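You operate a simulated robot arm through the tools that you are given. There is no shell and no other tool.

Carry out the task below with a simulated robot arm. There is one attempt and no reset: what you move stays moved.

## Task
Grease the steel runner's groove, then take it out of the vice.
Fine: white brush and runner grease tin; the brush goes back in its pot; the runner ends between the green mat and the brush pot, vice open. Set down upright: white brush. A coat counts when it lies all over at full strength: go over it till it gets no stronger.
Where things are to end (x, y in the base frame): steel runner within 50 mm of [630, 640].

Only the result counts: the job must be done as asked and must still hold three seconds after the hand-in. Knocking over, shifting, dropping, spilling or breaking anything else fails it.

## Robot
A 7-joint arm with a three-finger gripper, fixed in place. Base frame: the origin is at the foot of the arm, x ahead of it, y to its left, z up; the work surface is at about z = 900. Lengths are in mm, angles in degrees, forces in N, time in s.
Its first joint turns from -166.0 to 166.0 degrees. Payload 2.69 kg.
The TCP is the grasp point between the finger pads, 30 mm short of the fingertips. In the tool frame z runs along the fingers and y along their closing line. The gripper opens to 128 mm. The gripper's body begins 117 mm behind the TCP.
Orientation is that of the tool frame in the base frame, as a unit quaternion [x, y, z, w]. With the fingers straight down and closing along the base's y, the tool's x points along the base's -x, its y along +y and its z along -z.

## Interface
- The arm moves only by the tool nudge_tool. Its argument "moves" is a list of rows, each an object (a shift or turn left out is 0, a gripper value left out holds the last) with "turn": the turn, a rotation vector about the tool's x, y, z in degrees, a list of three; "offset": the shift along the tool's x, y, z in mm, a list of three; "grip": the gripper command, from -1 (fully open) to 1 (shut), values between in proportion. In form: [{"turn": [ax, ay, az], "offset": [tx, ty, tz], "grip": grip}, ...]. A call has 1 to 20 rows; each row is the pose to reach, as a shift and turn from the pose commanded when the call began, along the tool's axes at that moment. Rows are played at 5 a second. More than 50 mm and 8.6 degrees between two rows, or a gripper value outside its range, and nothing of the call is played. A pose out of reach is approached as far as the arm can. The call stops where the force on the tool passes 40 N (or 10 N more than at its start, if that is more) or the arm is blocked; 0.2 s more then pass. Each finger halts on what it meets, pressing with about 44 N; the grip force reading is that of the motor and also rises with nothing between the fingers. The clock runs only during rows and for 0.2 s after the last one: add rows that repeat a pose to give the fingers time. It gives the time, the measured TCP pose, the force on the tool (base axes), the opening and the grip force at its end, in the units of the frame above (readings bear some noise), with the torque about the TCP (base axes, N m) and any sound that the robot's microphone picked up.
- Cameras (640 x 400 px; columns grow to the right, rows downward): "scene" is fixed at [221.5, -500.7, 1670.6]; the picture's right is [0.92, -0.39, 0.00], its down [-0.17, -0.39, -0.91] and it looks along [0.36, 0.83, -0.42] (base axes); focal length 336 px, centre (320, 200). "wrist" rides on the gripper at [58, 54, -131] in the tool frame; the picture's right is [-0.68, 0.74, 0.00], its down [-0.62, -0.57, -0.55] and it looks along [-0.40, -0.37, 0.84] (tool axes); focal length 234 px, centre (320, 200). There is no depth. A picture from a camera that has moved, and an enlarged one, comes with that camera's place and axes in the base frame and with its lens.
- snapshot(camera): a new picture of that camera. It takes no simulated time.
- lift_body(by): slides the trunk up (or, below 0, down) by that many mm; the arm rides with it, the base frame stays. It gives what a move gives, with no picture.
- enlarge(camera, box): a new picture of the part [left, top, right, bottom] of that camera's present view, enlarged. It takes no simulated time.
- job_done(): hands the job in; it is judged then, once.

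Nothing tells you positions but the pictures and the camera data. Unless the task says otherwise, let go and move clear before handing in.

The tools are called after ">>>" as name(argument=value, ...) on one line, values as JSON. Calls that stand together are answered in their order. nudge_tool: Moves the arm, as the interface text tells. Its arguments: {"type":"object","properties":{"moves":{"type":"array"}},"required":["moves"]} The other tools are called the same way: lift_body (by) slides the trunk up or down; snapshot (camera) takes a picture; enlarge (camera, box) takes an enlarged picture of a part of a camera's view; job_done () hands the job in.

At the start:

```text
t: 0.0
tool_pos: [622.8, 322.6, 1335.9]
orientation: [0.0, 1.0, -0.001, -0.001]
wrist_force: [0.3, -0.6, -0.1]
moment: [-0.03, 0.01, 0.02]
opening: 128.0
grip_force: 0.0
trunk travel left (down, up): [-150.0, 200.0]
```

scene: 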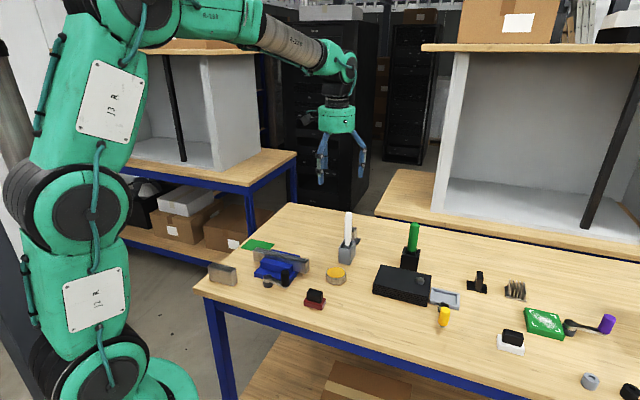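
wrist: 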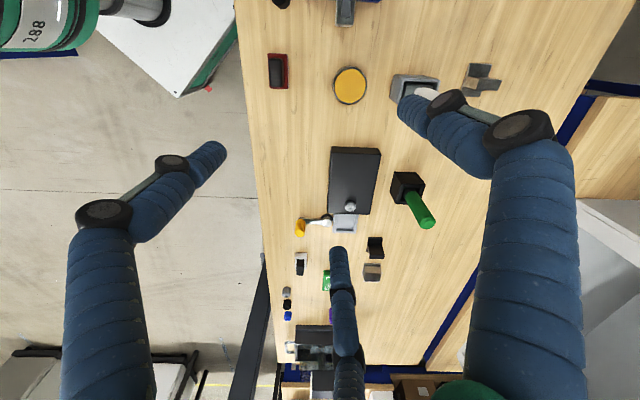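

I see a bench with a blue vice holding a steel runner at the left, a yellow-lidded tin, a white brush in a grey pot and a green mat behind. I'll look closer before moving anything.

>>> enlarge(camera="scene", box=[190, 200, 390, 325])

>>> enlarge(camera="scene", box=[370, 210, 640, 400])

>>> enlarge(camera="wrist", box=[230, 0, 550, 200])

```text
3.20 times, centred on (290, 262) of scene
camera zoom: at [221.5, -500.7, 1670.6], right [0.92, -0.39, 0.0], down [-0.17, -0.39, -0.91], along [0.36, 0.83, -0.42], focal length 1073 px, centre (416, 0)
```

zoom: 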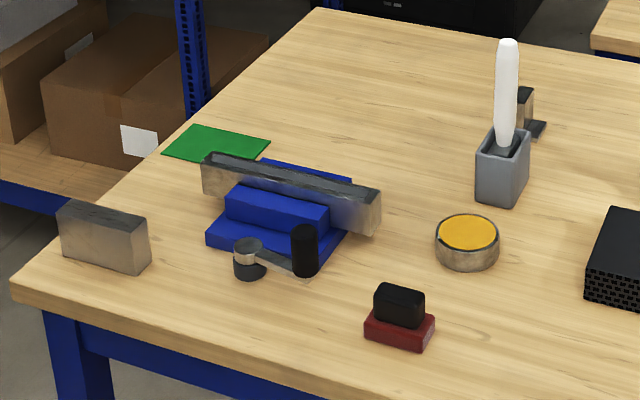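

```text
2.11 times, centred on (505, 305) of scene
camera zoom: at [221.5, -500.7, 1670.6], right [0.92, -0.39, 0.0], down [-0.17, -0.39, -0.91], along [0.36, 0.83, -0.42], focal length 706 px, centre (-70, -21)
```

zoom: 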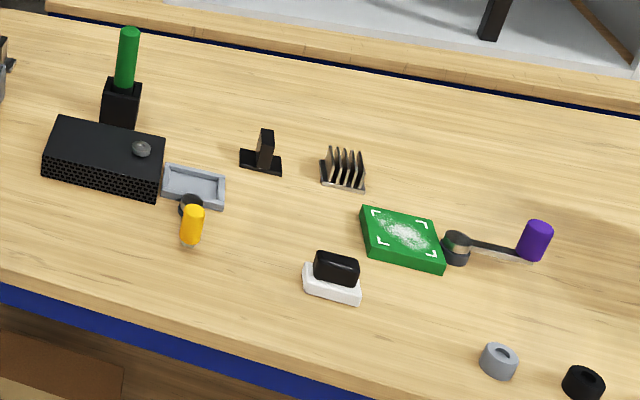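

```text
2.00 times, centred on (390, 100) of wrist
camera zoom: at [563.8, 376.8, 1467.3], right [0.68, 0.74, 0.0], down [0.62, -0.57, 0.55], along [0.4, -0.37, -0.84], focal length 468 px, centre (180, 400)
```

zoom: 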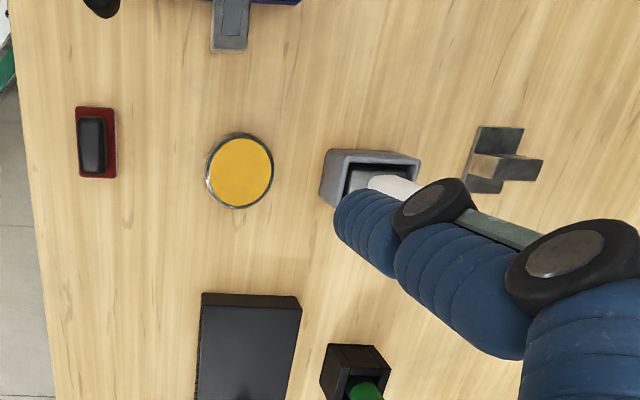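

The bench holds the blue vice with the runner near (470, 470), the yellow tin near (660, 373), the white brush pot near (750, 458) and the green mat near (457, 706). I'll fly the wrist camera high over the vice for a closer look.

>>> nudge_tool(moves=[{"offset": [32, 29, 15]}, {"offset": [64, 58, 30]}, {"offset": [96, 87, 45]}, {"offset": [128, 116, 60]}, {"offset": [160, 145, 75]}, {"offset": [192, 174, 90]}, {"offset": [224, 203, 105]}, {"offset": [256, 232, 120]}, {"offset": [286, 260, 136]}, {"offset": [286, 260, 136]}])

>>> snapshot(camera="wrist")

>>> snapshot(camera="scene")

```text
t: 2.2
tool_pos: [335.6, 583.0, 1199.3]
orientation: [0.0, 1.0, 0.0, 0.0]
wrist_force: [-0.2, 0.6, 0.4]
moment: [-0.07, -0.02, -0.01]
opening: 128.1
grip_force: 0.0
trunk travel left (down, up): [-150.0, 200.0]
```

```text
taken
camera wrist: at [278.2, 637.8, 1331.5], right [0.68, 0.74, 0.0], down [0.62, -0.57, 0.55], along [0.4, -0.37, -0.84], focal length 234 px, centre (320, 200)
```

wrist: 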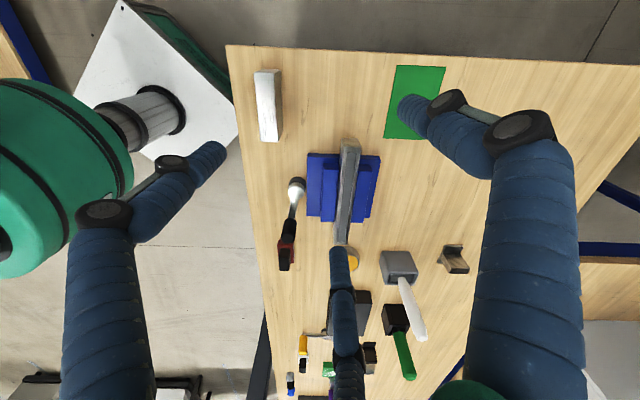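

```text
taken
```

scene: 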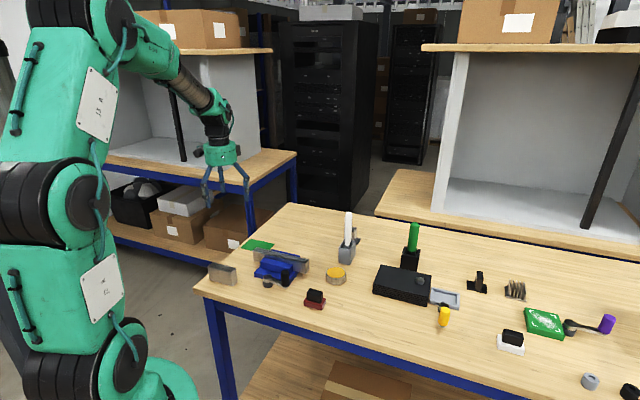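

The wrist view shows the runner clamped in the vice, a crank handle with a black knob, and the gripper's fingers blocking part of the picture. I'll close the fingers here in free air, to see how they move and to clear the view.

>>> nudge_tool(moves=[{"grip": 1}, {"grip": 1}, {"grip": 1}, {"grip": 1}])

>>> snapshot(camera="wrist")

>>> enlarge(camera="scene", box=[150, 90, 310, 215])

```text
t: 3.2
tool_pos: [336.5, 582.9, 1201.2]
orientation: [0.0, 1.0, 0.0, 0.0]
wrist_force: [-0.3, 0.2, 0.1]
moment: [0.0, 0.01, 0.02]
opening: 2.2
grip_force: 31.7
trunk travel left (down, up): [-150.0, 200.0]
```

```text
taken
camera wrist: at [278.8, 636.8, 1331.9], right [0.68, 0.74, 0.0], down [0.62, -0.57, 0.55], along [0.4, -0.37, -0.84], focal length 234 px, centre (320, 200)
```

wrist: 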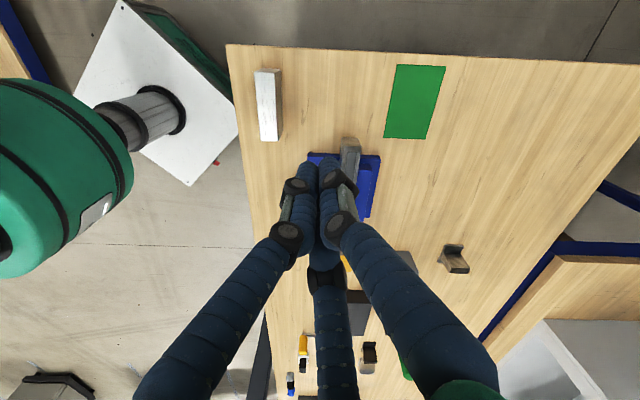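

```text
3.20 times, centred on (230, 152) of scene
camera zoom: at [221.5, -500.7, 1670.6], right [0.92, -0.39, 0.0], down [-0.17, -0.39, -0.91], along [0.36, 0.83, -0.42], focal length 1073 px, centre (608, 352)
```

zoom: 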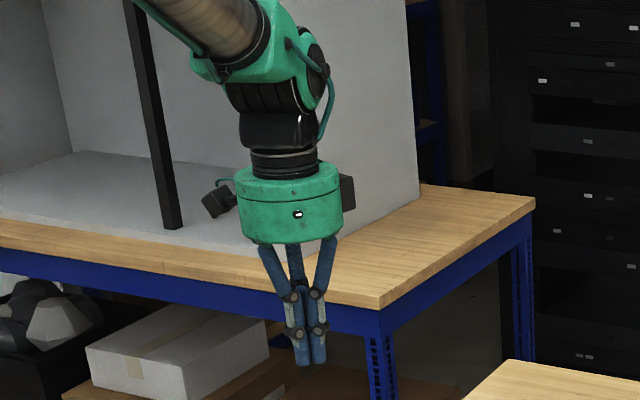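

The hand's skin shows three linked fingers, but they close as described. I'll open again and come lower over the vice to inspect the groove, jaws and crank.

>>> nudge_tool(moves=[{"offset": [-22, -4, 30], "grip": -1}, {"offset": [-44, -8, 60], "grip": -1}, {"offset": [-66, -12, 90], "grip": -1}, {"offset": [-88, -17, 121], "grip": -1}, {"offset": [-88, -17, 121], "grip": -1}])

>>> snapshot(camera="wrist")

>>> enlarge(camera="wrist", box=[200, 50, 440, 200])

```text
t: 4.4
tool_pos: [425.1, 566.6, 1079.1]
orientation: [0.0, 1.0, 0.001, 0.0]
wrist_force: [0.5, -0.2, -0.4]
moment: [0.0, 0.03, -0.02]
opening: 128.0
grip_force: 0.1
trunk travel left (down, up): [-150.0, 200.0]
```

```text
taken
camera wrist: at [366.8, 619.9, 1210.2], right [0.68, 0.74, 0.0], down [0.62, -0.57, 0.55], along [0.4, -0.37, -0.84], focal length 234 px, centre (320, 200)
```

wrist: 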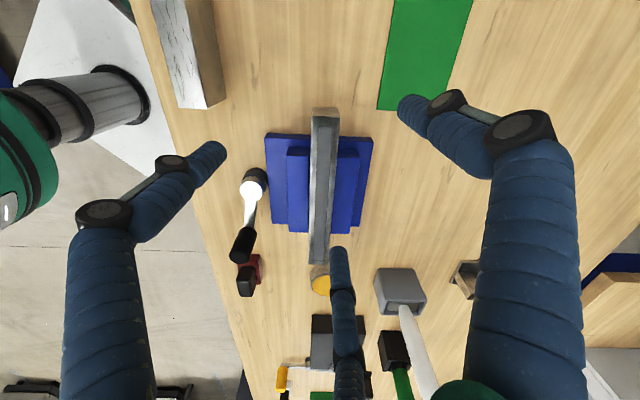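

```text
2.67 times, centred on (320, 125) of wrist
camera zoom: at [366.8, 619.9, 1210.2], right [0.68, 0.74, 0.0], down [0.62, -0.57, 0.55], along [0.4, -0.37, -0.84], focal length 624 px, centre (320, 400)
```

zoom: 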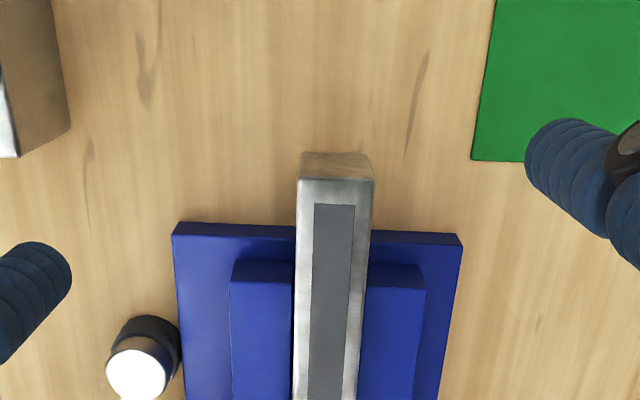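

The vice, runner and crank are clear: hub near (423, 444), runner running diagonally from about (415, 583) to (574, 429) with an inset grey groove on top. Next I'll rise and look at the tin and the white brush's pot.

>>> nudge_tool(moves=[{"offset": [0, 0, -48]}, {"offset": [0, 0, -96]}, {"offset": [-40, -20, -101]}, {"offset": [-80, -40, -101]}, {"offset": [-120, -60, -101]}, {"offset": [-160, -80, -101]}, {"offset": [-200, -100, -101]}, {"offset": [-240, -120, -101]}, {"offset": [-265, -136, -101]}, {"offset": [-265, -136, -101]}])

>>> snapshot(camera="wrist")

>>> enlarge(camera="wrist", box=[210, 20, 450, 170])

```text
t: 6.6
tool_pos: [688.2, 429.1, 1180.1]
orientation: [0.0, 1.0, 0.0, 0.001]
wrist_force: [0.1, 0.4, -0.1]
moment: [0.0, 0.03, -0.02]
opening: 128.1
grip_force: 0.0
trunk travel left (down, up): [-150.0, 200.0]
```

```text
taken
camera wrist: at [630.6, 483.6, 1311.6], right [0.68, 0.74, 0.0], down [0.62, -0.57, 0.55], along [0.4, -0.37, -0.84], focal length 234 px, centre (320, 200)
```

wrist: 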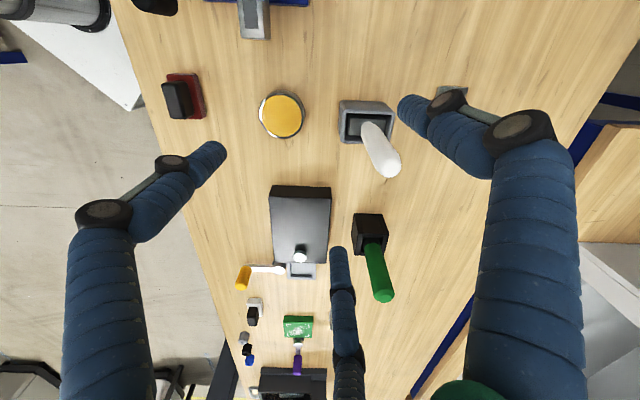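

```text
2.67 times, centred on (330, 95) of wrist
camera zoom: at [630.6, 483.6, 1311.6], right [0.68, 0.74, 0.0], down [0.62, -0.57, 0.55], along [0.4, -0.37, -0.84], focal length 624 px, centre (293, 480)
```

zoom: 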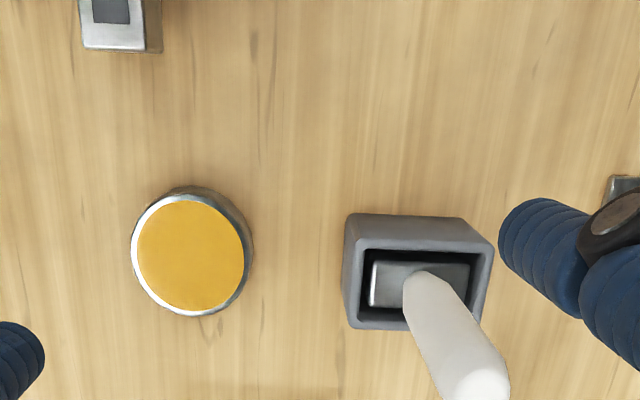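

The pot is a grey rectangular holder with the brush's flat ferrule sitting in it, and the tin shows a yellow face inside a metal rim. I'll zoom in on both to judge heights and whether the tin is open.

>>> enlarge(camera="scene", box=[315, 207, 379, 247])

>>> enlarge(camera="scene", box=[310, 240, 374, 290])

>>> enlarge(camera="wrist", box=[250, 80, 346, 140])

>>> enlarge(camera="wrist", box=[320, 85, 416, 145])

>>> enlarge(camera="scene", box=[240, 230, 320, 300])

```text
10.00 times, centred on (347, 227) of scene
camera zoom: at [221.5, -500.7, 1670.6], right [0.92, -0.39, 0.0], down [-0.17, -0.39, -0.91], along [0.36, 0.83, -0.42], focal length 3354 px, centre (50, -70)
```

zoom: 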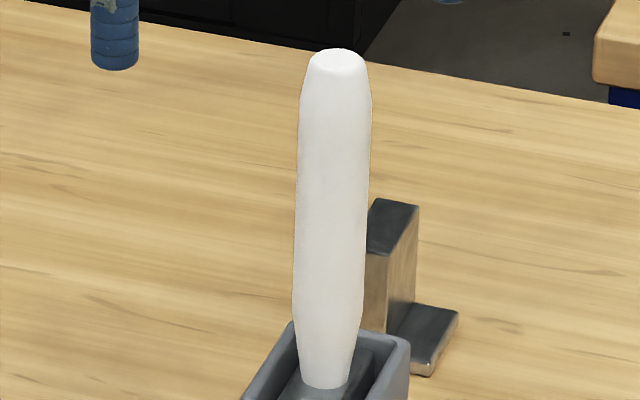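

```text
8.00 times, centred on (342, 265) of scene
camera zoom: at [221.5, -500.7, 1670.6], right [0.92, -0.39, 0.0], down [-0.17, -0.39, -0.91], along [0.36, 0.83, -0.42], focal length 2684 px, centre (144, -320)
```

zoom: 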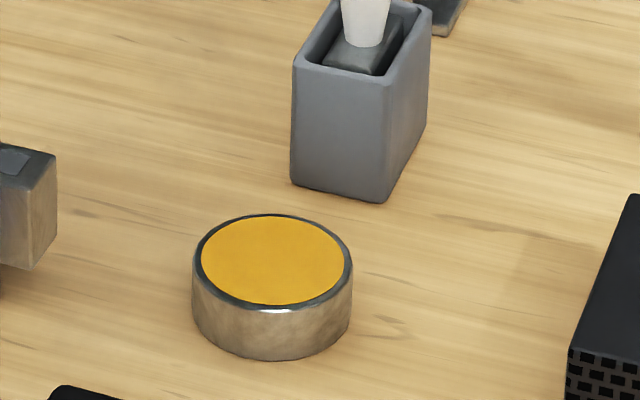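

```text
6.67 times, centred on (298, 110) of wrist
camera zoom: at [630.6, 483.6, 1311.6], right [0.68, 0.74, 0.0], down [0.62, -0.57, 0.55], along [0.4, -0.37, -0.84], focal length 1561 px, centre (467, 800)
```

zoom: 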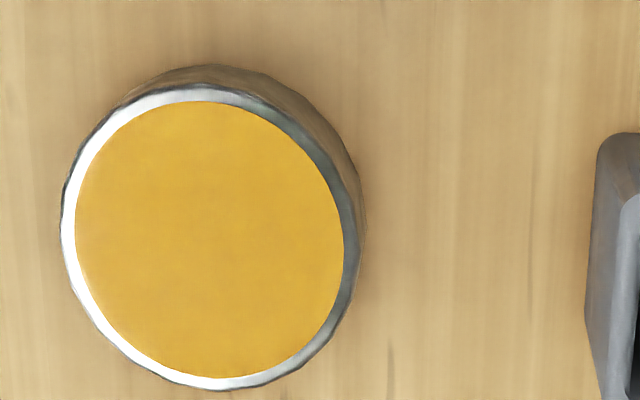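

```text
6.67 times, centred on (368, 115) of wrist
camera zoom: at [630.6, 483.6, 1311.6], right [0.68, 0.74, 0.0], down [0.62, -0.57, 0.55], along [0.4, -0.37, -0.84], focal length 1561 px, centre (0, 767)
```

zoom: 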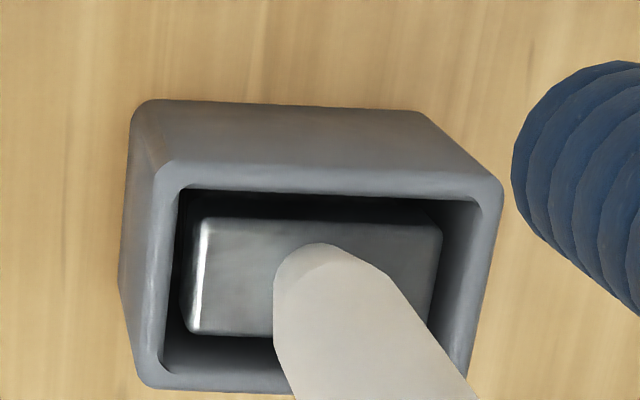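

```text
5.71 times, centred on (280, 265) of scene
camera zoom: at [221.5, -500.7, 1670.6], right [0.92, -0.39, 0.0], down [-0.17, -0.39, -0.91], along [0.36, 0.83, -0.42], focal length 1917 px, centre (549, -171)
```

zoom: 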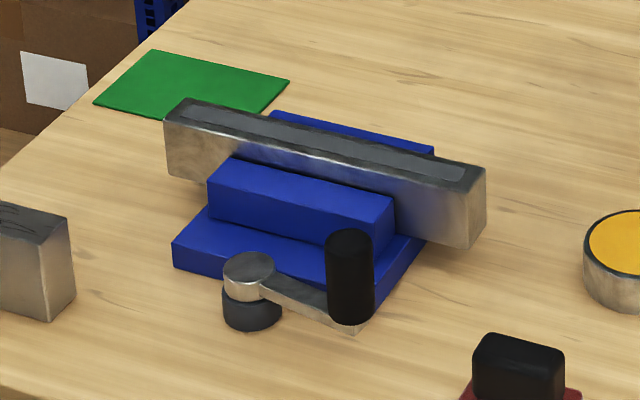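

The tin holds yellow grease, its surface near (657, 378, 932), and the brush stands upright at about (750, 469) with its handle top near z 1114 and the pot rim near 972. I'll centre over the handle and check alignment in the wrist view before descending.

>>> nudge_tool(moves=[{"offset": [-31, 20, 0]}, {"offset": [-62, 40, 0]}, {"offset": [-62, 40, 0]}])

>>> snapshot(camera="wrist")

>>> enlarge(camera="scene", box=[270, 130, 430, 270])

```text
t: 7.4
tool_pos: [750.9, 469.9, 1179.7]
orientation: [0.0, 1.0, 0.001, 0.0]
wrist_force: [0.9, 0.2, 0.0]
moment: [-0.04, 0.06, -0.02]
opening: 128.1
grip_force: 0.1
trunk travel left (down, up): [-150.0, 200.0]
```

```text
taken
camera wrist: at [693.0, 523.8, 1311.3], right [0.68, 0.74, 0.0], down [0.62, -0.57, 0.55], along [0.4, -0.37, -0.84], focal length 234 px, centre (320, 200)
```

wrist: 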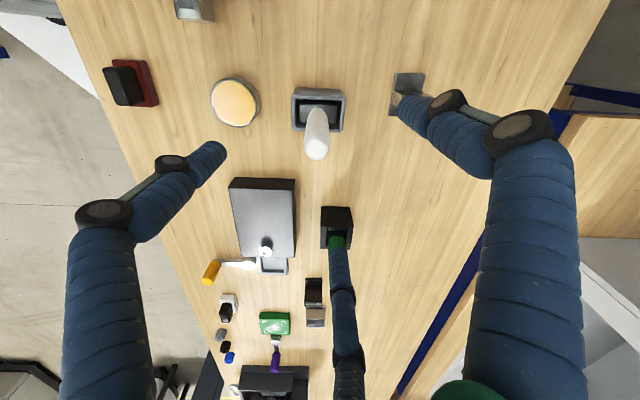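

```text
2.86 times, centred on (350, 200) of scene
camera zoom: at [221.5, -500.7, 1670.6], right [0.92, -0.39, 0.0], down [-0.17, -0.39, -0.91], along [0.36, 0.83, -0.42], focal length 958 px, centre (234, 200)
```

zoom: 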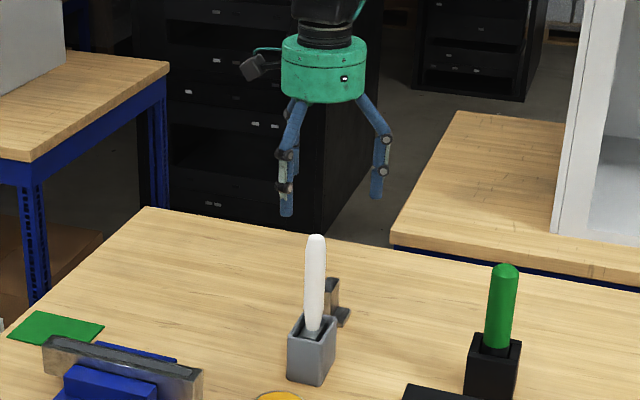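

>>> enlarge(camera="wrist", box=[270, 75, 366, 175])

```text
4.00 times, centred on (318, 125) of wrist
camera zoom: at [693.0, 523.8, 1311.3], right [0.68, 0.74, 0.0], down [0.62, -0.57, 0.55], along [0.4, -0.37, -0.84], focal length 937 px, centre (328, 500)
```

zoom: 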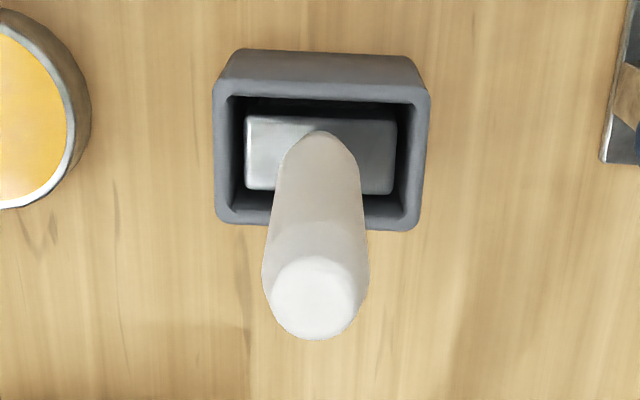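

The handle is right under the tool, its top at about (748.5, 469, 1109), and the ferrule sits centred in the pot. I'll shift 2 mm, descend to z 1050 around the handle and close.

>>> nudge_tool(moves=[{"offset": [2, 0, 33]}, {"offset": [2, 0, 66]}, {"offset": [2, 0, 98]}, {"offset": [2, 0, 130]}, {"offset": [2, 0, 130]}])

>>> snapshot(camera="wrist")

```text
t: 8.6
tool_pos: [749.4, 469.9, 1049.0]
orientation: [0.0, 1.0, 0.0, 0.0]
wrist_force: [0.5, -0.5, 0.1]
moment: [0.0, 0.0, -0.03]
opening: 128.2
grip_force: 0.0
trunk travel left (down, up): [-150.0, 200.0]
```

```text
taken
camera wrist: at [691.2, 524.0, 1180.3], right [0.68, 0.74, 0.0], down [0.62, -0.57, 0.55], along [0.4, -0.37, -0.84], focal length 234 px, centre (320, 200)
```

wrist: 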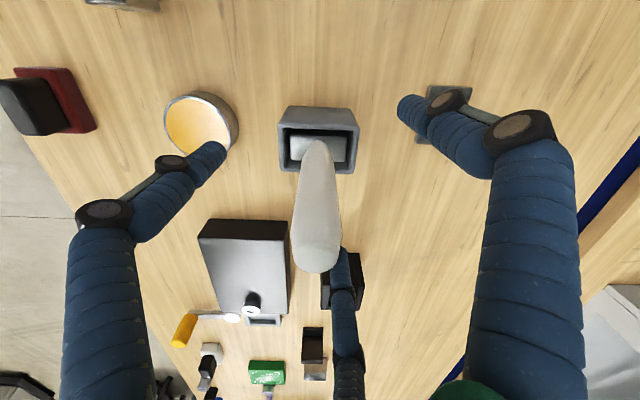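

The handle stands between the open fingers. I'll close on it now.

>>> nudge_tool(moves=[{"grip": 1}, {"grip": 1}, {"grip": 1}, {"grip": 1}])

>>> snapshot(camera="wrist")

```text
t: 9.6
tool_pos: [750.1, 468.3, 1049.0]
orientation: [0.0, 1.0, 0.0, 0.0]
wrist_force: [1.1, 0.1, 0.5]
moment: [0.02, -0.04, 0.0]
opening: 25.5
grip_force: 44.1
trunk travel left (down, up): [-150.0, 200.0]
```

```text
taken
camera wrist: at [690.8, 523.8, 1181.0], right [0.68, 0.74, 0.0], down [0.62, -0.57, 0.55], along [0.4, -0.37, -0.84], focal length 234 px, centre (320, 200)
```

wrist: 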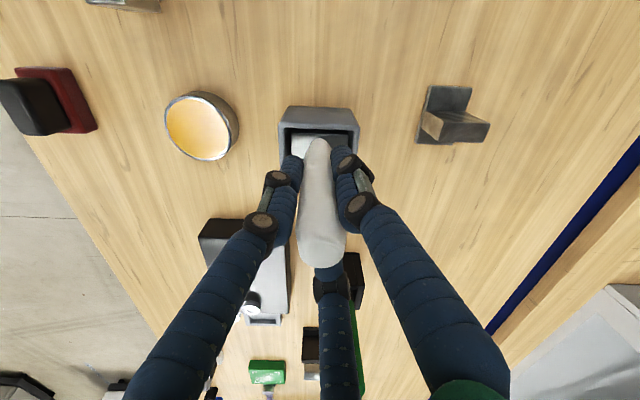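

The handle is held at 25.5 mm. Lifting straight up out of the pot.

>>> nudge_tool(moves=[{"offset": [0, 0, -15]}, {"offset": [0, 0, -35]}, {"offset": [0, 0, -60]}, {"offset": [0, 0, -85]}, {"offset": [0, 0, -110]}, {"offset": [0, 0, -135]}, {"offset": [0, 0, -150]}, {"offset": [0, 0, -150]}])

>>> enlarge(camera="scene", box=[300, 150, 400, 270])

>>> snapshot(camera="wrist")

```text
t: 11.4
tool_pos: [749.6, 471.1, 1199.5]
orientation: [0.0, 1.0, 0.001, 0.0]
wrist_force: [0.5, 0.0, -1.4]
moment: [0.01, -0.01, 0.0]
opening: 25.2
grip_force: 43.9
trunk travel left (down, up): [-150.0, 200.0]
```

```text
3.33 times, centred on (350, 210) of scene
camera zoom: at [221.5, -500.7, 1670.6], right [0.92, -0.39, 0.0], down [-0.17, -0.39, -0.91], along [0.36, 0.83, -0.42], focal length 1118 px, centre (220, 167)
```

zoom: 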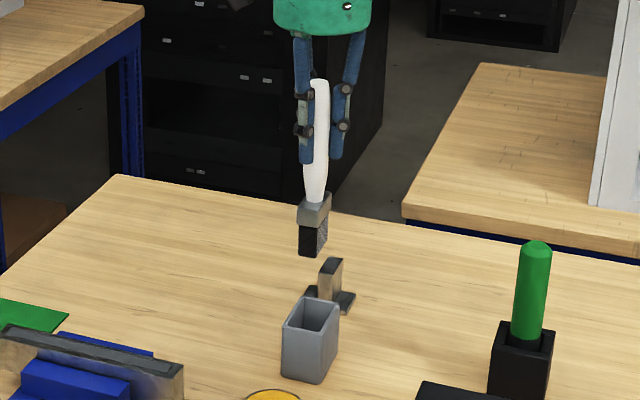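

```text
taken
camera wrist: at [691.0, 524.0, 1330.3], right [0.68, 0.74, 0.0], down [0.62, -0.57, 0.55], along [0.4, -0.37, -0.84], focal length 234 px, centre (320, 200)
```

wrist: 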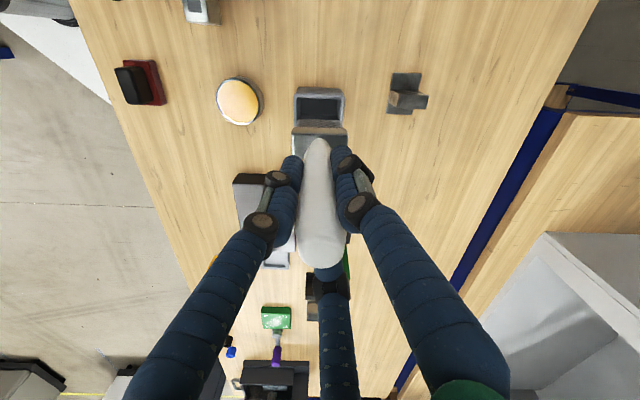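

>>> enlarge(camera="scene", box=[325, 195, 373, 230])

```text
11.43 times, centred on (349, 212) of scene
camera zoom: at [221.5, -500.7, 1670.6], right [0.92, -0.39, 0.0], down [-0.17, -0.39, -0.91], along [0.36, 0.83, -0.42], focal length 3834 px, centre (-11, 57)
```

zoom: 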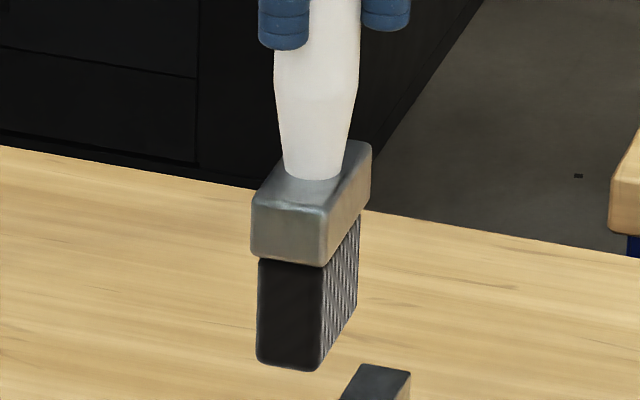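

The brush hangs straight: steel ferrule with a bristle block of roughly 21 x 46 mm whose end is about 137 mm below the TCP. Let me look closer at the groove before dipping.

>>> enlarge(camera="scene", box=[256, 240, 304, 270])

>>> enlarge(camera="scene", box=[285, 245, 317, 265])

>>> enlarge(camera="scene", box=[255, 255, 303, 285])

>>> enlarge(camera="wrist", box=[180, 0, 244, 40])

```text
13.33 times, centred on (280, 255) of scene
camera zoom: at [221.5, -500.7, 1670.6], right [0.92, -0.39, 0.0], down [-0.17, -0.39, -0.91], along [0.36, 0.83, -0.42], focal length 4473 px, centre (853, -533)
```

zoom: 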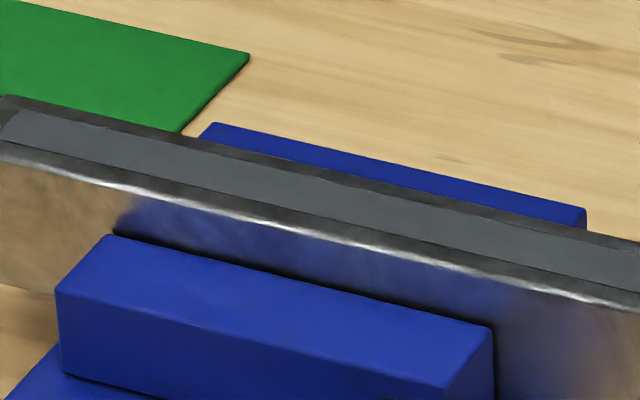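

```text
16.00 times, centred on (301, 255) of scene
camera zoom: at [221.5, -500.7, 1670.6], right [0.92, -0.39, 0.0], down [-0.17, -0.39, -0.91], along [0.36, 0.83, -0.42], focal length 5367 px, centre (624, -680)
```

zoom: 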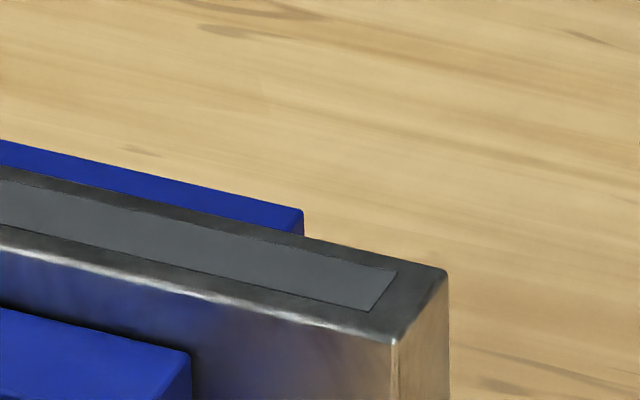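

```text
13.33 times, centred on (279, 270) of scene
camera zoom: at [221.5, -500.7, 1670.6], right [0.92, -0.39, 0.0], down [-0.17, -0.39, -0.91], along [0.36, 0.83, -0.42], focal length 4473 px, centre (867, -733)
```

zoom: 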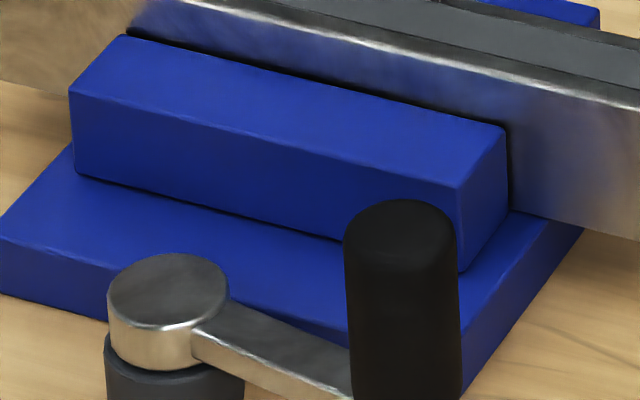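

```text
10.00 times, centred on (212, 20) of wrist
camera zoom: at [691.0, 524.0, 1330.3], right [0.68, 0.74, 0.0], down [0.62, -0.57, 0.55], along [0.4, -0.37, -0.84], focal length 2342 px, centre (1400, 2000)
```

zoom: 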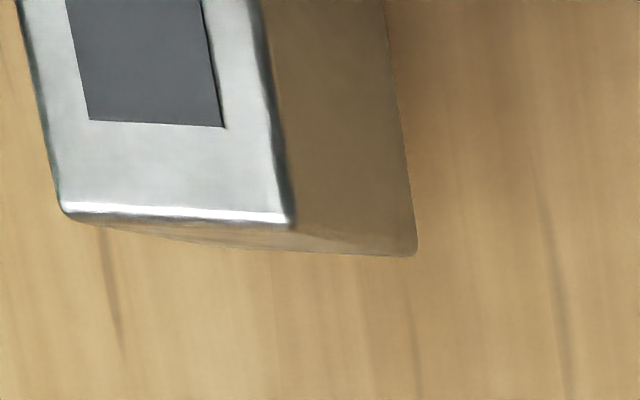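

The groove is a flush grey strip on the runner's top (z about 970), running from about (421, 578) to (564, 438); the brush's wide side already lies across it. Now I'll carry the brush over the tin and lower it towards the grease.

>>> nudge_tool(moves=[{"offset": [31, -31, 0]}, {"offset": [62, -62, 0]}, {"offset": [92.6, -92, 0]}, {"offset": [92.6, -92, 0]}, {"offset": [92.6, -92, 40]}, {"offset": [92.6, -92, 80]}, {"offset": [92.6, -92, 110]}, {"offset": [92.6, -92, 110]}])

>>> snapshot(camera="wrist")

>>> enlarge(camera="scene", box=[296, 225, 376, 290])

```text
t: 13.2
tool_pos: [657.5, 377.2, 1089.2]
orientation: [0.0, 1.0, 0.0, 0.0]
wrist_force: [0.3, 0.4, -1.0]
moment: [-0.03, -0.01, 0.01]
opening: 25.6
grip_force: 44.0
trunk travel left (down, up): [-150.0, 200.0]
```

```text
taken
camera wrist: at [599.3, 431.2, 1221.3], right [0.68, 0.74, 0.0], down [0.62, -0.57, 0.55], along [0.4, -0.37, -0.84], focal length 234 px, centre (320, 200)
```

wrist: 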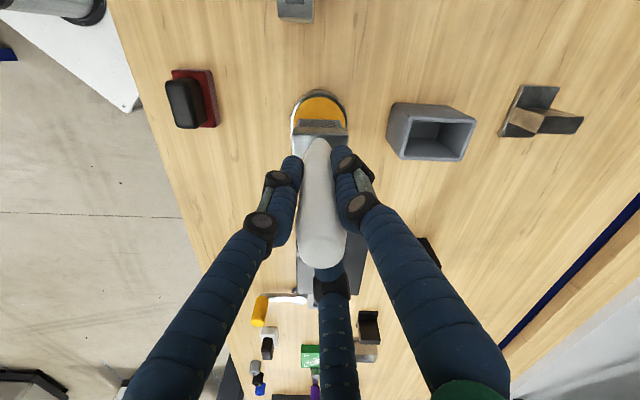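

```text
6.15 times, centred on (336, 258) of scene
camera zoom: at [221.5, -500.7, 1670.6], right [0.92, -0.39, 0.0], down [-0.17, -0.39, -0.91], along [0.36, 0.83, -0.42], focal length 2064 px, centre (222, -154)
```

zoom: 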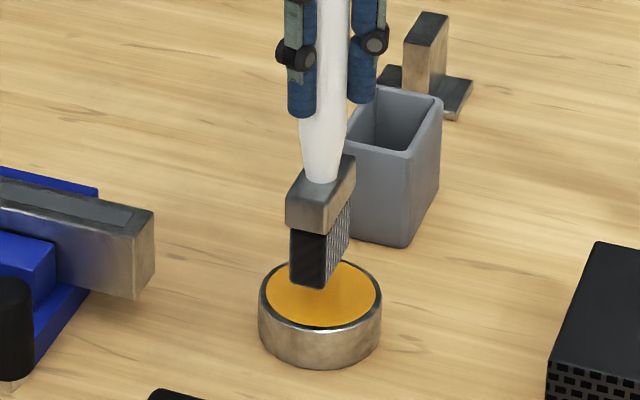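

The brush is centred over the grease, bristles about 20 mm above it. Lowering slowly into the grease and watching the force.

>>> nudge_tool(moves=[{"offset": [0, 0, 8]}, {"offset": [0, 0, 14]}, {"offset": [0, 0, 18]}, {"offset": [0, 0, 21]}, {"offset": [0, 0, 23]}])

>>> enlarge(camera="scene", box=[296, 225, 376, 290])

```text
t: 14.4
tool_pos: [655.9, 377.5, 1069.9]
orientation: [0.0, 1.0, 0.002, 0.003]
wrist_force: [-6.2, -3.5, 33.2]
moment: [-0.01, 0.5, 0.02]
opening: 25.5
grip_force: 43.9
trunk travel left (down, up): [-150.0, 200.0]
```

```text
6.15 times, centred on (336, 258) of scene
camera zoom: at [221.5, -500.7, 1670.6], right [0.92, -0.39, 0.0], down [-0.17, -0.39, -0.91], along [0.36, 0.83, -0.42], focal length 2064 px, centre (222, -154)
```

zoom: 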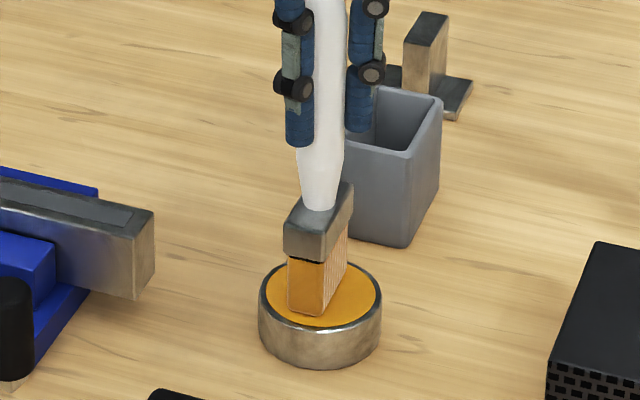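

The bristles touched the grease at TCP z about 1070 and turned yellow, so the brush is loaded. Raising straight up, away from the tin.

>>> nudge_tool(moves=[{"offset": [0, 0, -5]}, {"offset": [0, 0, -15]}, {"offset": [0, 0, -40]}, {"offset": [0, 0, -70]}, {"offset": [0, 0, -104]}, {"offset": [0, 0, -104]}])

>>> enlarge(camera="scene", box=[296, 190, 376, 290])

>>> snapshot(camera="wrist")

```text
t: 15.8
tool_pos: [655.6, 379.5, 1170.3]
orientation: [0.0, 1.0, 0.0, 0.0]
wrist_force: [0.1, 0.2, -0.4]
moment: [-0.02, -0.03, 0.05]
opening: 25.4
grip_force: 44.0
trunk travel left (down, up): [-150.0, 200.0]
```

```text
4.00 times, centred on (336, 240) of scene
camera zoom: at [221.5, -500.7, 1670.6], right [0.92, -0.39, 0.0], down [-0.17, -0.39, -0.91], along [0.36, 0.83, -0.42], focal length 1342 px, centre (256, 40)
```

zoom: 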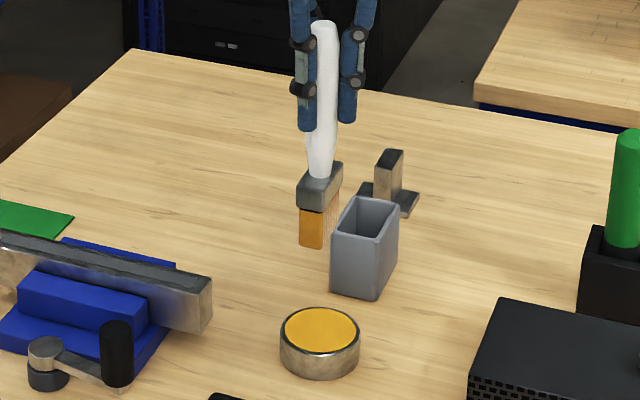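

```text
taken
camera wrist: at [597.3, 432.2, 1302.1], right [0.68, 0.74, 0.0], down [0.62, -0.57, 0.55], along [0.4, -0.37, -0.84], focal length 234 px, centre (320, 200)
```

wrist: 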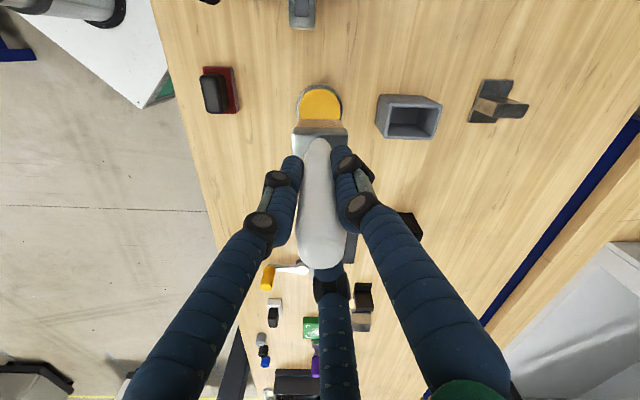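

The brush is loaded all over. Moving above the far end of the groove at (564, 438) and coming down to just short of contact.

>>> nudge_tool(moves=[{"offset": [30, 19, 0]}, {"offset": [60, 38, 0]}, {"offset": [91, 58, 0]}, {"offset": [91, 58, 0]}, {"offset": [91, 58, 28]}, {"offset": [91, 58, 53]}, {"offset": [91, 58, 53]}])

>>> enlarge(camera="scene", box=[250, 200, 346, 290])

>>> snapshot(camera="wrist")

```text
t: 17.4
tool_pos: [565.0, 435.4, 1116.1]
orientation: [0.0, 1.0, 0.0, -0.001]
wrist_force: [1.2, -0.7, -1.4]
moment: [-0.04, 0.01, -0.05]
opening: 25.3
grip_force: 44.9
trunk travel left (down, up): [-150.0, 200.0]
```

```text
4.44 times, centred on (298, 245) of scene
camera zoom: at [221.5, -500.7, 1670.6], right [0.92, -0.39, 0.0], down [-0.17, -0.39, -0.91], along [0.36, 0.83, -0.42], focal length 1491 px, centre (418, 0)
```

zoom: 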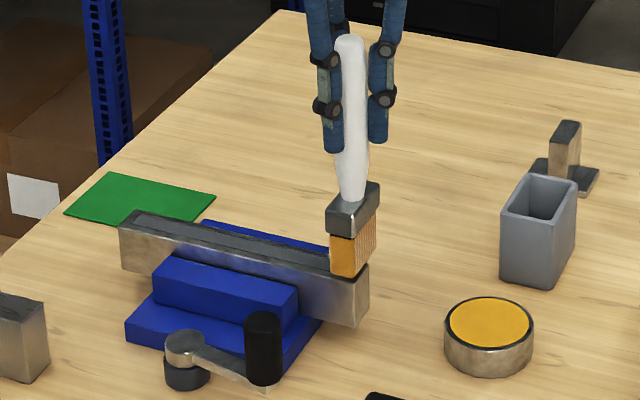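

```text
taken
camera wrist: at [507.5, 490.0, 1248.1], right [0.68, 0.74, 0.0], down [0.62, -0.57, 0.55], along [0.4, -0.37, -0.84], focal length 234 px, centre (320, 200)
```

wrist: 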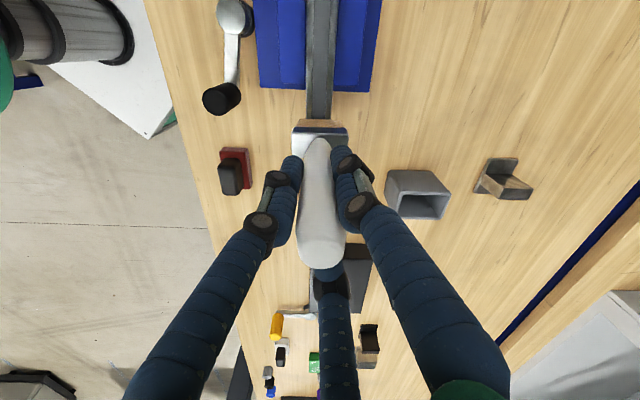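

The brush is just above the far end of the groove. Easing down in small steps to find light contact.

>>> nudge_tool(moves=[{"offset": [0, 0, 3]}, {"offset": [0, 0, 5]}, {"offset": [0, 0, 6]}])

```text
t: 18.2
tool_pos: [565.1, 435.5, 1111.1]
orientation: [0.0, 1.0, 0.0, -0.001]
wrist_force: [0.0, -0.7, -0.6]
moment: [0.0, 0.0, 0.01]
opening: 25.8
grip_force: 44.0
trunk travel left (down, up): [-150.0, 200.0]
```

>>> nudge_tool(moves=[{"offset": [0, 0, 1]}, {"offset": [0, 0, 2]}, {"offset": [0, 0, 3]}])

```text
t: 19.0
tool_pos: [565.8, 434.3, 1108.8]
orientation: [-0.001, 1.0, 0.0, 0.001]
wrist_force: [-0.7, 0.1, 1.3]
moment: [0.03, 0.09, 0.03]
opening: 25.4
grip_force: 43.8
trunk travel left (down, up): [-150.0, 200.0]
```

>>> nudge_tool(moves=[{"offset": [0, 0, 0.7]}, {"offset": [0, 0, 1.2]}])

>>> enlarge(camera="scene", box=[270, 225, 334, 270])

```text
t: 19.6
tool_pos: [565.6, 435.3, 1107.7]
orientation: [0.0, 1.0, 0.0, 0.001]
wrist_force: [-1.2, -0.7, 8.2]
moment: [0.09, 0.08, 0.0]
opening: 25.3
grip_force: 44.1
trunk travel left (down, up): [-150.0, 200.0]
```

```text
8.89 times, centred on (302, 248) of scene
camera zoom: at [221.5, -500.7, 1670.6], right [0.92, -0.39, 0.0], down [-0.17, -0.39, -0.91], along [0.36, 0.83, -0.42], focal length 2982 px, centre (480, -222)
```

zoom: 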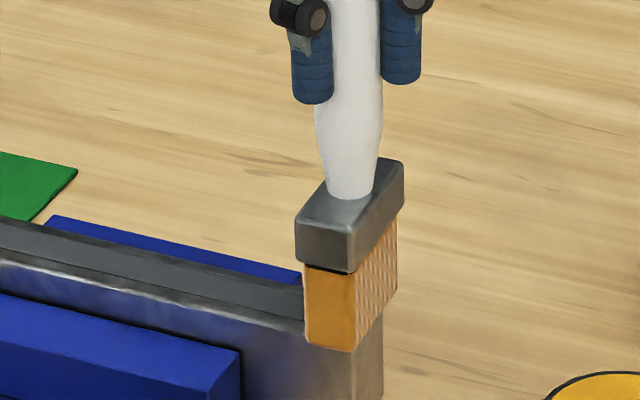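

There is light contact of about 9 N on the groove. Stroking slowly along the full groove to the near end at (421, 578).

>>> nudge_tool(moves=[{"offset": [7.2, 7.1, 0]}, {"offset": [14.4, 14.3, 0]}, {"offset": [21.6, 21.4, 0]}, {"offset": [28.8, 28.5, 0]}, {"offset": [36, 35.7, 0]}, {"offset": [43.2, 42.8, 0]}, {"offset": [50.4, 49.9, 0]}, {"offset": [57.6, 57.1, 0]}, {"offset": [64.8, 64.2, 0]}, {"offset": [72, 71.3, 0]}, {"offset": [79.2, 78.5, 0]}, {"offset": [86.4, 85.6, 0]}, {"offset": [93.6, 92.7, 0]}, {"offset": [100.8, 99.9, 0]}, {"offset": [108, 107, 0]}, {"offset": [115.2, 114.1, 0]}, {"offset": [122.4, 121.3, 0]}, {"offset": [129.6, 128.4, 0]}, {"offset": [136.8, 135.5, 0]}, {"offset": [144, 142.7, 0]}])

>>> enlarge(camera="scene", box=[240, 220, 336, 285])

>>> snapshot(camera="wrist")

```text
t: 23.8
tool_pos: [420.9, 577.4, 1107.1]
orientation: [0.0, 1.0, 0.0, 0.001]
wrist_force: [-0.2, -0.9, 12.6]
moment: [-0.04, -0.1, 0.01]
opening: 25.5
grip_force: 44.1
trunk travel left (down, up): [-150.0, 200.0]
```

```text
6.15 times, centred on (288, 252) of scene
camera zoom: at [221.5, -500.7, 1670.6], right [0.92, -0.39, 0.0], down [-0.17, -0.39, -0.91], along [0.36, 0.83, -0.42], focal length 2064 px, centre (517, -123)
```

zoom: 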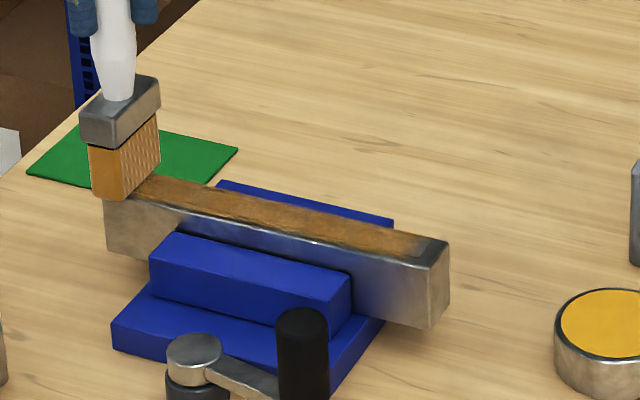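

```text
taken
camera wrist: at [363.1, 632.3, 1239.1], right [0.68, 0.74, 0.0], down [0.62, -0.57, 0.55], along [0.4, -0.37, -0.84], focal length 234 px, centre (320, 200)
```

wrist: 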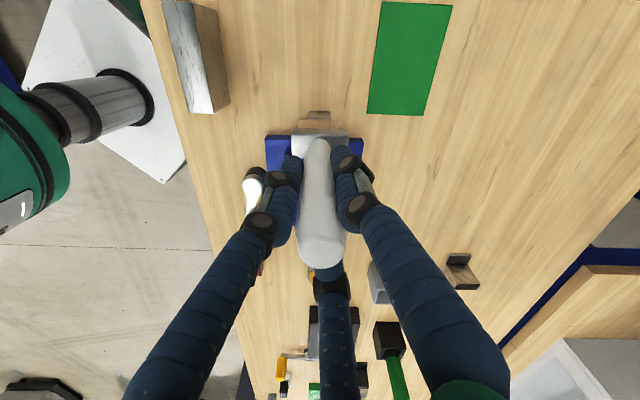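

The first stroke laid a thin coat along the groove. Zooming in to judge its strength and the ends.

>>> enlarge(camera="scene", box=[254, 240, 310, 270])

>>> enlarge(camera="scene", box=[285, 245, 317, 265])

```text
11.43 times, centred on (282, 255) of scene
camera zoom: at [221.5, -500.7, 1670.6], right [0.92, -0.39, 0.0], down [-0.17, -0.39, -0.91], along [0.36, 0.83, -0.42], focal length 3834 px, centre (754, -429)
```

zoom: 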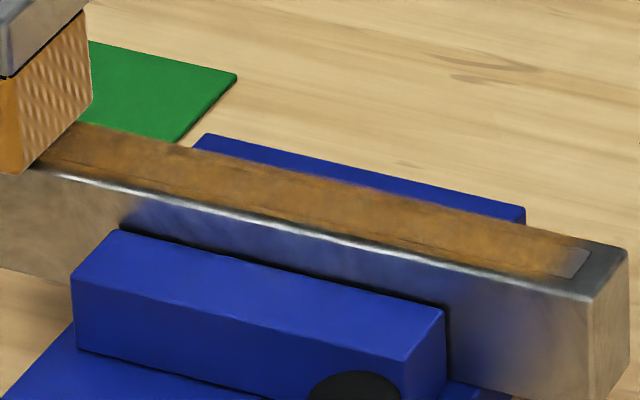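

```text
16.00 times, centred on (301, 255) of scene
camera zoom: at [221.5, -500.7, 1670.6], right [0.92, -0.39, 0.0], down [-0.17, -0.39, -0.91], along [0.36, 0.83, -0.42], focal length 5367 px, centre (624, -680)
```

zoom: 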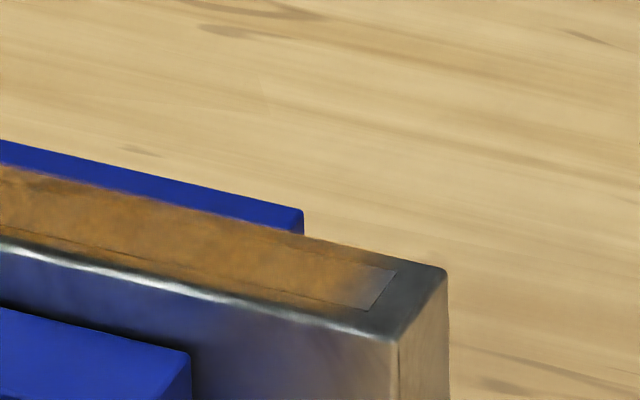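

The coat is still thin and fades at the far end, so I'll extend slightly past the near end and stroke back to a little beyond the far end.

>>> nudge_tool(moves=[{"offset": [3, 3, 0]}, {"offset": [5.5, 5.5, 0]}, {"offset": [0, 0, 0]}, {"offset": [-8.5, -8.5, 0]}, {"offset": [-17.5, -17.4, 0]}, {"offset": [-27, -26.8, 0]}, {"offset": [-36.5, -36.2, 0]}, {"offset": [-46, -45.6, 0]}, {"offset": [-55.5, -55, 0]}, {"offset": [-65, -64.4, 0]}, {"offset": [-74.5, -73.8, 0]}, {"offset": [-84, -83.2, 0]}, {"offset": [-93.5, -92.6, 0]}, {"offset": [-103, -102, 0]}, {"offset": [-112.5, -111.4, 0]}, {"offset": [-122, -120.8, 0]}, {"offset": [-131.5, -130.2, 0]}, {"offset": [-139, -137.6, 0]}, {"offset": [-145, -143.5, 0]}, {"offset": [-149.5, -148, 0]}])

>>> enlarge(camera="scene", box=[254, 240, 310, 270])

```text
t: 28.0
tool_pos: [571.8, 429.2, 1107.5]
orientation: [0.0, 1.0, 0.0, 0.0]
wrist_force: [0.2, 1.2, 3.3]
moment: [0.04, -0.03, -0.02]
opening: 25.3
grip_force: 43.7
trunk travel left (down, up): [-150.0, 200.0]
```

```text
11.43 times, centred on (282, 255) of scene
camera zoom: at [221.5, -500.7, 1670.6], right [0.92, -0.39, 0.0], down [-0.17, -0.39, -0.91], along [0.36, 0.83, -0.42], focal length 3834 px, centre (754, -429)
```

zoom: 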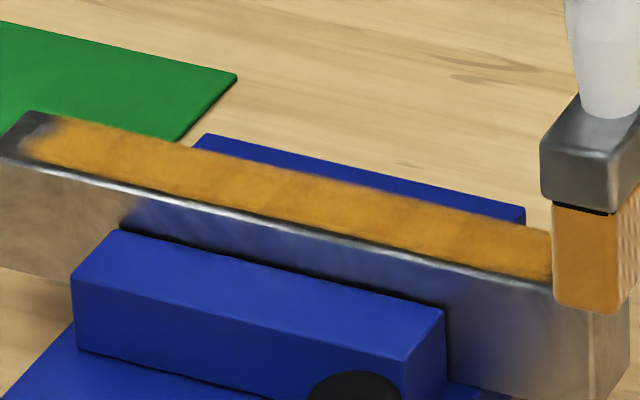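

The coat is growing stronger. Another full pass towards the near end, pressing half a millimetre more and running a bit past the groove's end.

>>> nudge_tool(moves=[{"offset": [0, 0, 0.5]}, {"offset": [3.5, 3.5, 0.5]}, {"offset": [8, 7.9, 0.5]}, {"offset": [16, 15.8, 0.5]}, {"offset": [26, 25.6, 0.5]}, {"offset": [36, 35.5, 0.5]}, {"offset": [46, 45.3, 0.5]}, {"offset": [56, 55.1, 0.5]}, {"offset": [66, 65, 0.5]}, {"offset": [76, 74.8, 0.5]}, {"offset": [86, 84.6, 0.5]}, {"offset": [96, 94.5, 0.5]}, {"offset": [106, 104.3, 0.5]}, {"offset": [116, 114.1, 0.5]}, {"offset": [126, 124, 0.5]}, {"offset": [136, 133.8, 0.5]}, {"offset": [145, 142.7, 0.5]}, {"offset": [151, 148.6, 0.5]}, {"offset": [155, 152.5, 0.5]}, {"offset": [158, 155.5, 0.5]}])

>>> enlarge(camera="scene", box=[254, 240, 310, 270])

>>> enlarge(camera="scene", box=[240, 210, 288, 255])

```text
t: 32.2
tool_pos: [411.6, 585.2, 1106.8]
orientation: [0.0, 1.0, 0.001, 0.0]
wrist_force: [1.7, -1.0, 6.8]
moment: [-0.23, -0.22, -0.01]
opening: 25.5
grip_force: 43.6
trunk travel left (down, up): [-150.0, 200.0]
```

```text
11.43 times, centred on (282, 255) of scene
camera zoom: at [221.5, -500.7, 1670.6], right [0.92, -0.39, 0.0], down [-0.17, -0.39, -0.91], along [0.36, 0.83, -0.42], focal length 3834 px, centre (754, -429)
```

zoom: 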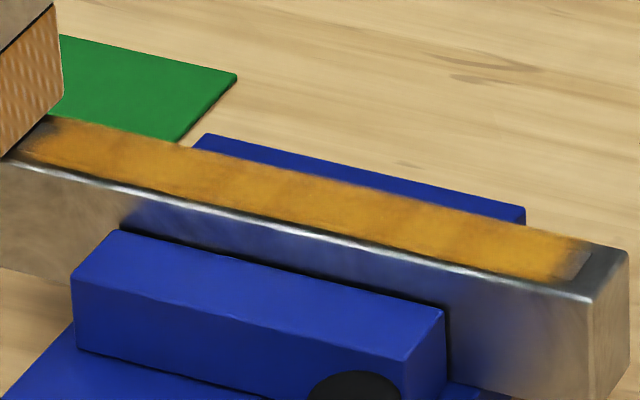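

```text
8.89 times, centred on (264, 232) of scene
camera zoom: at [221.5, -500.7, 1670.6], right [0.92, -0.39, 0.0], down [-0.17, -0.39, -0.91], along [0.36, 0.83, -0.42], focal length 2982 px, centre (818, -89)
```

zoom: 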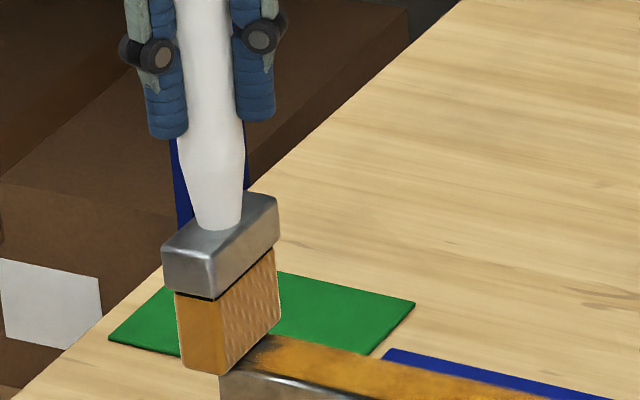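

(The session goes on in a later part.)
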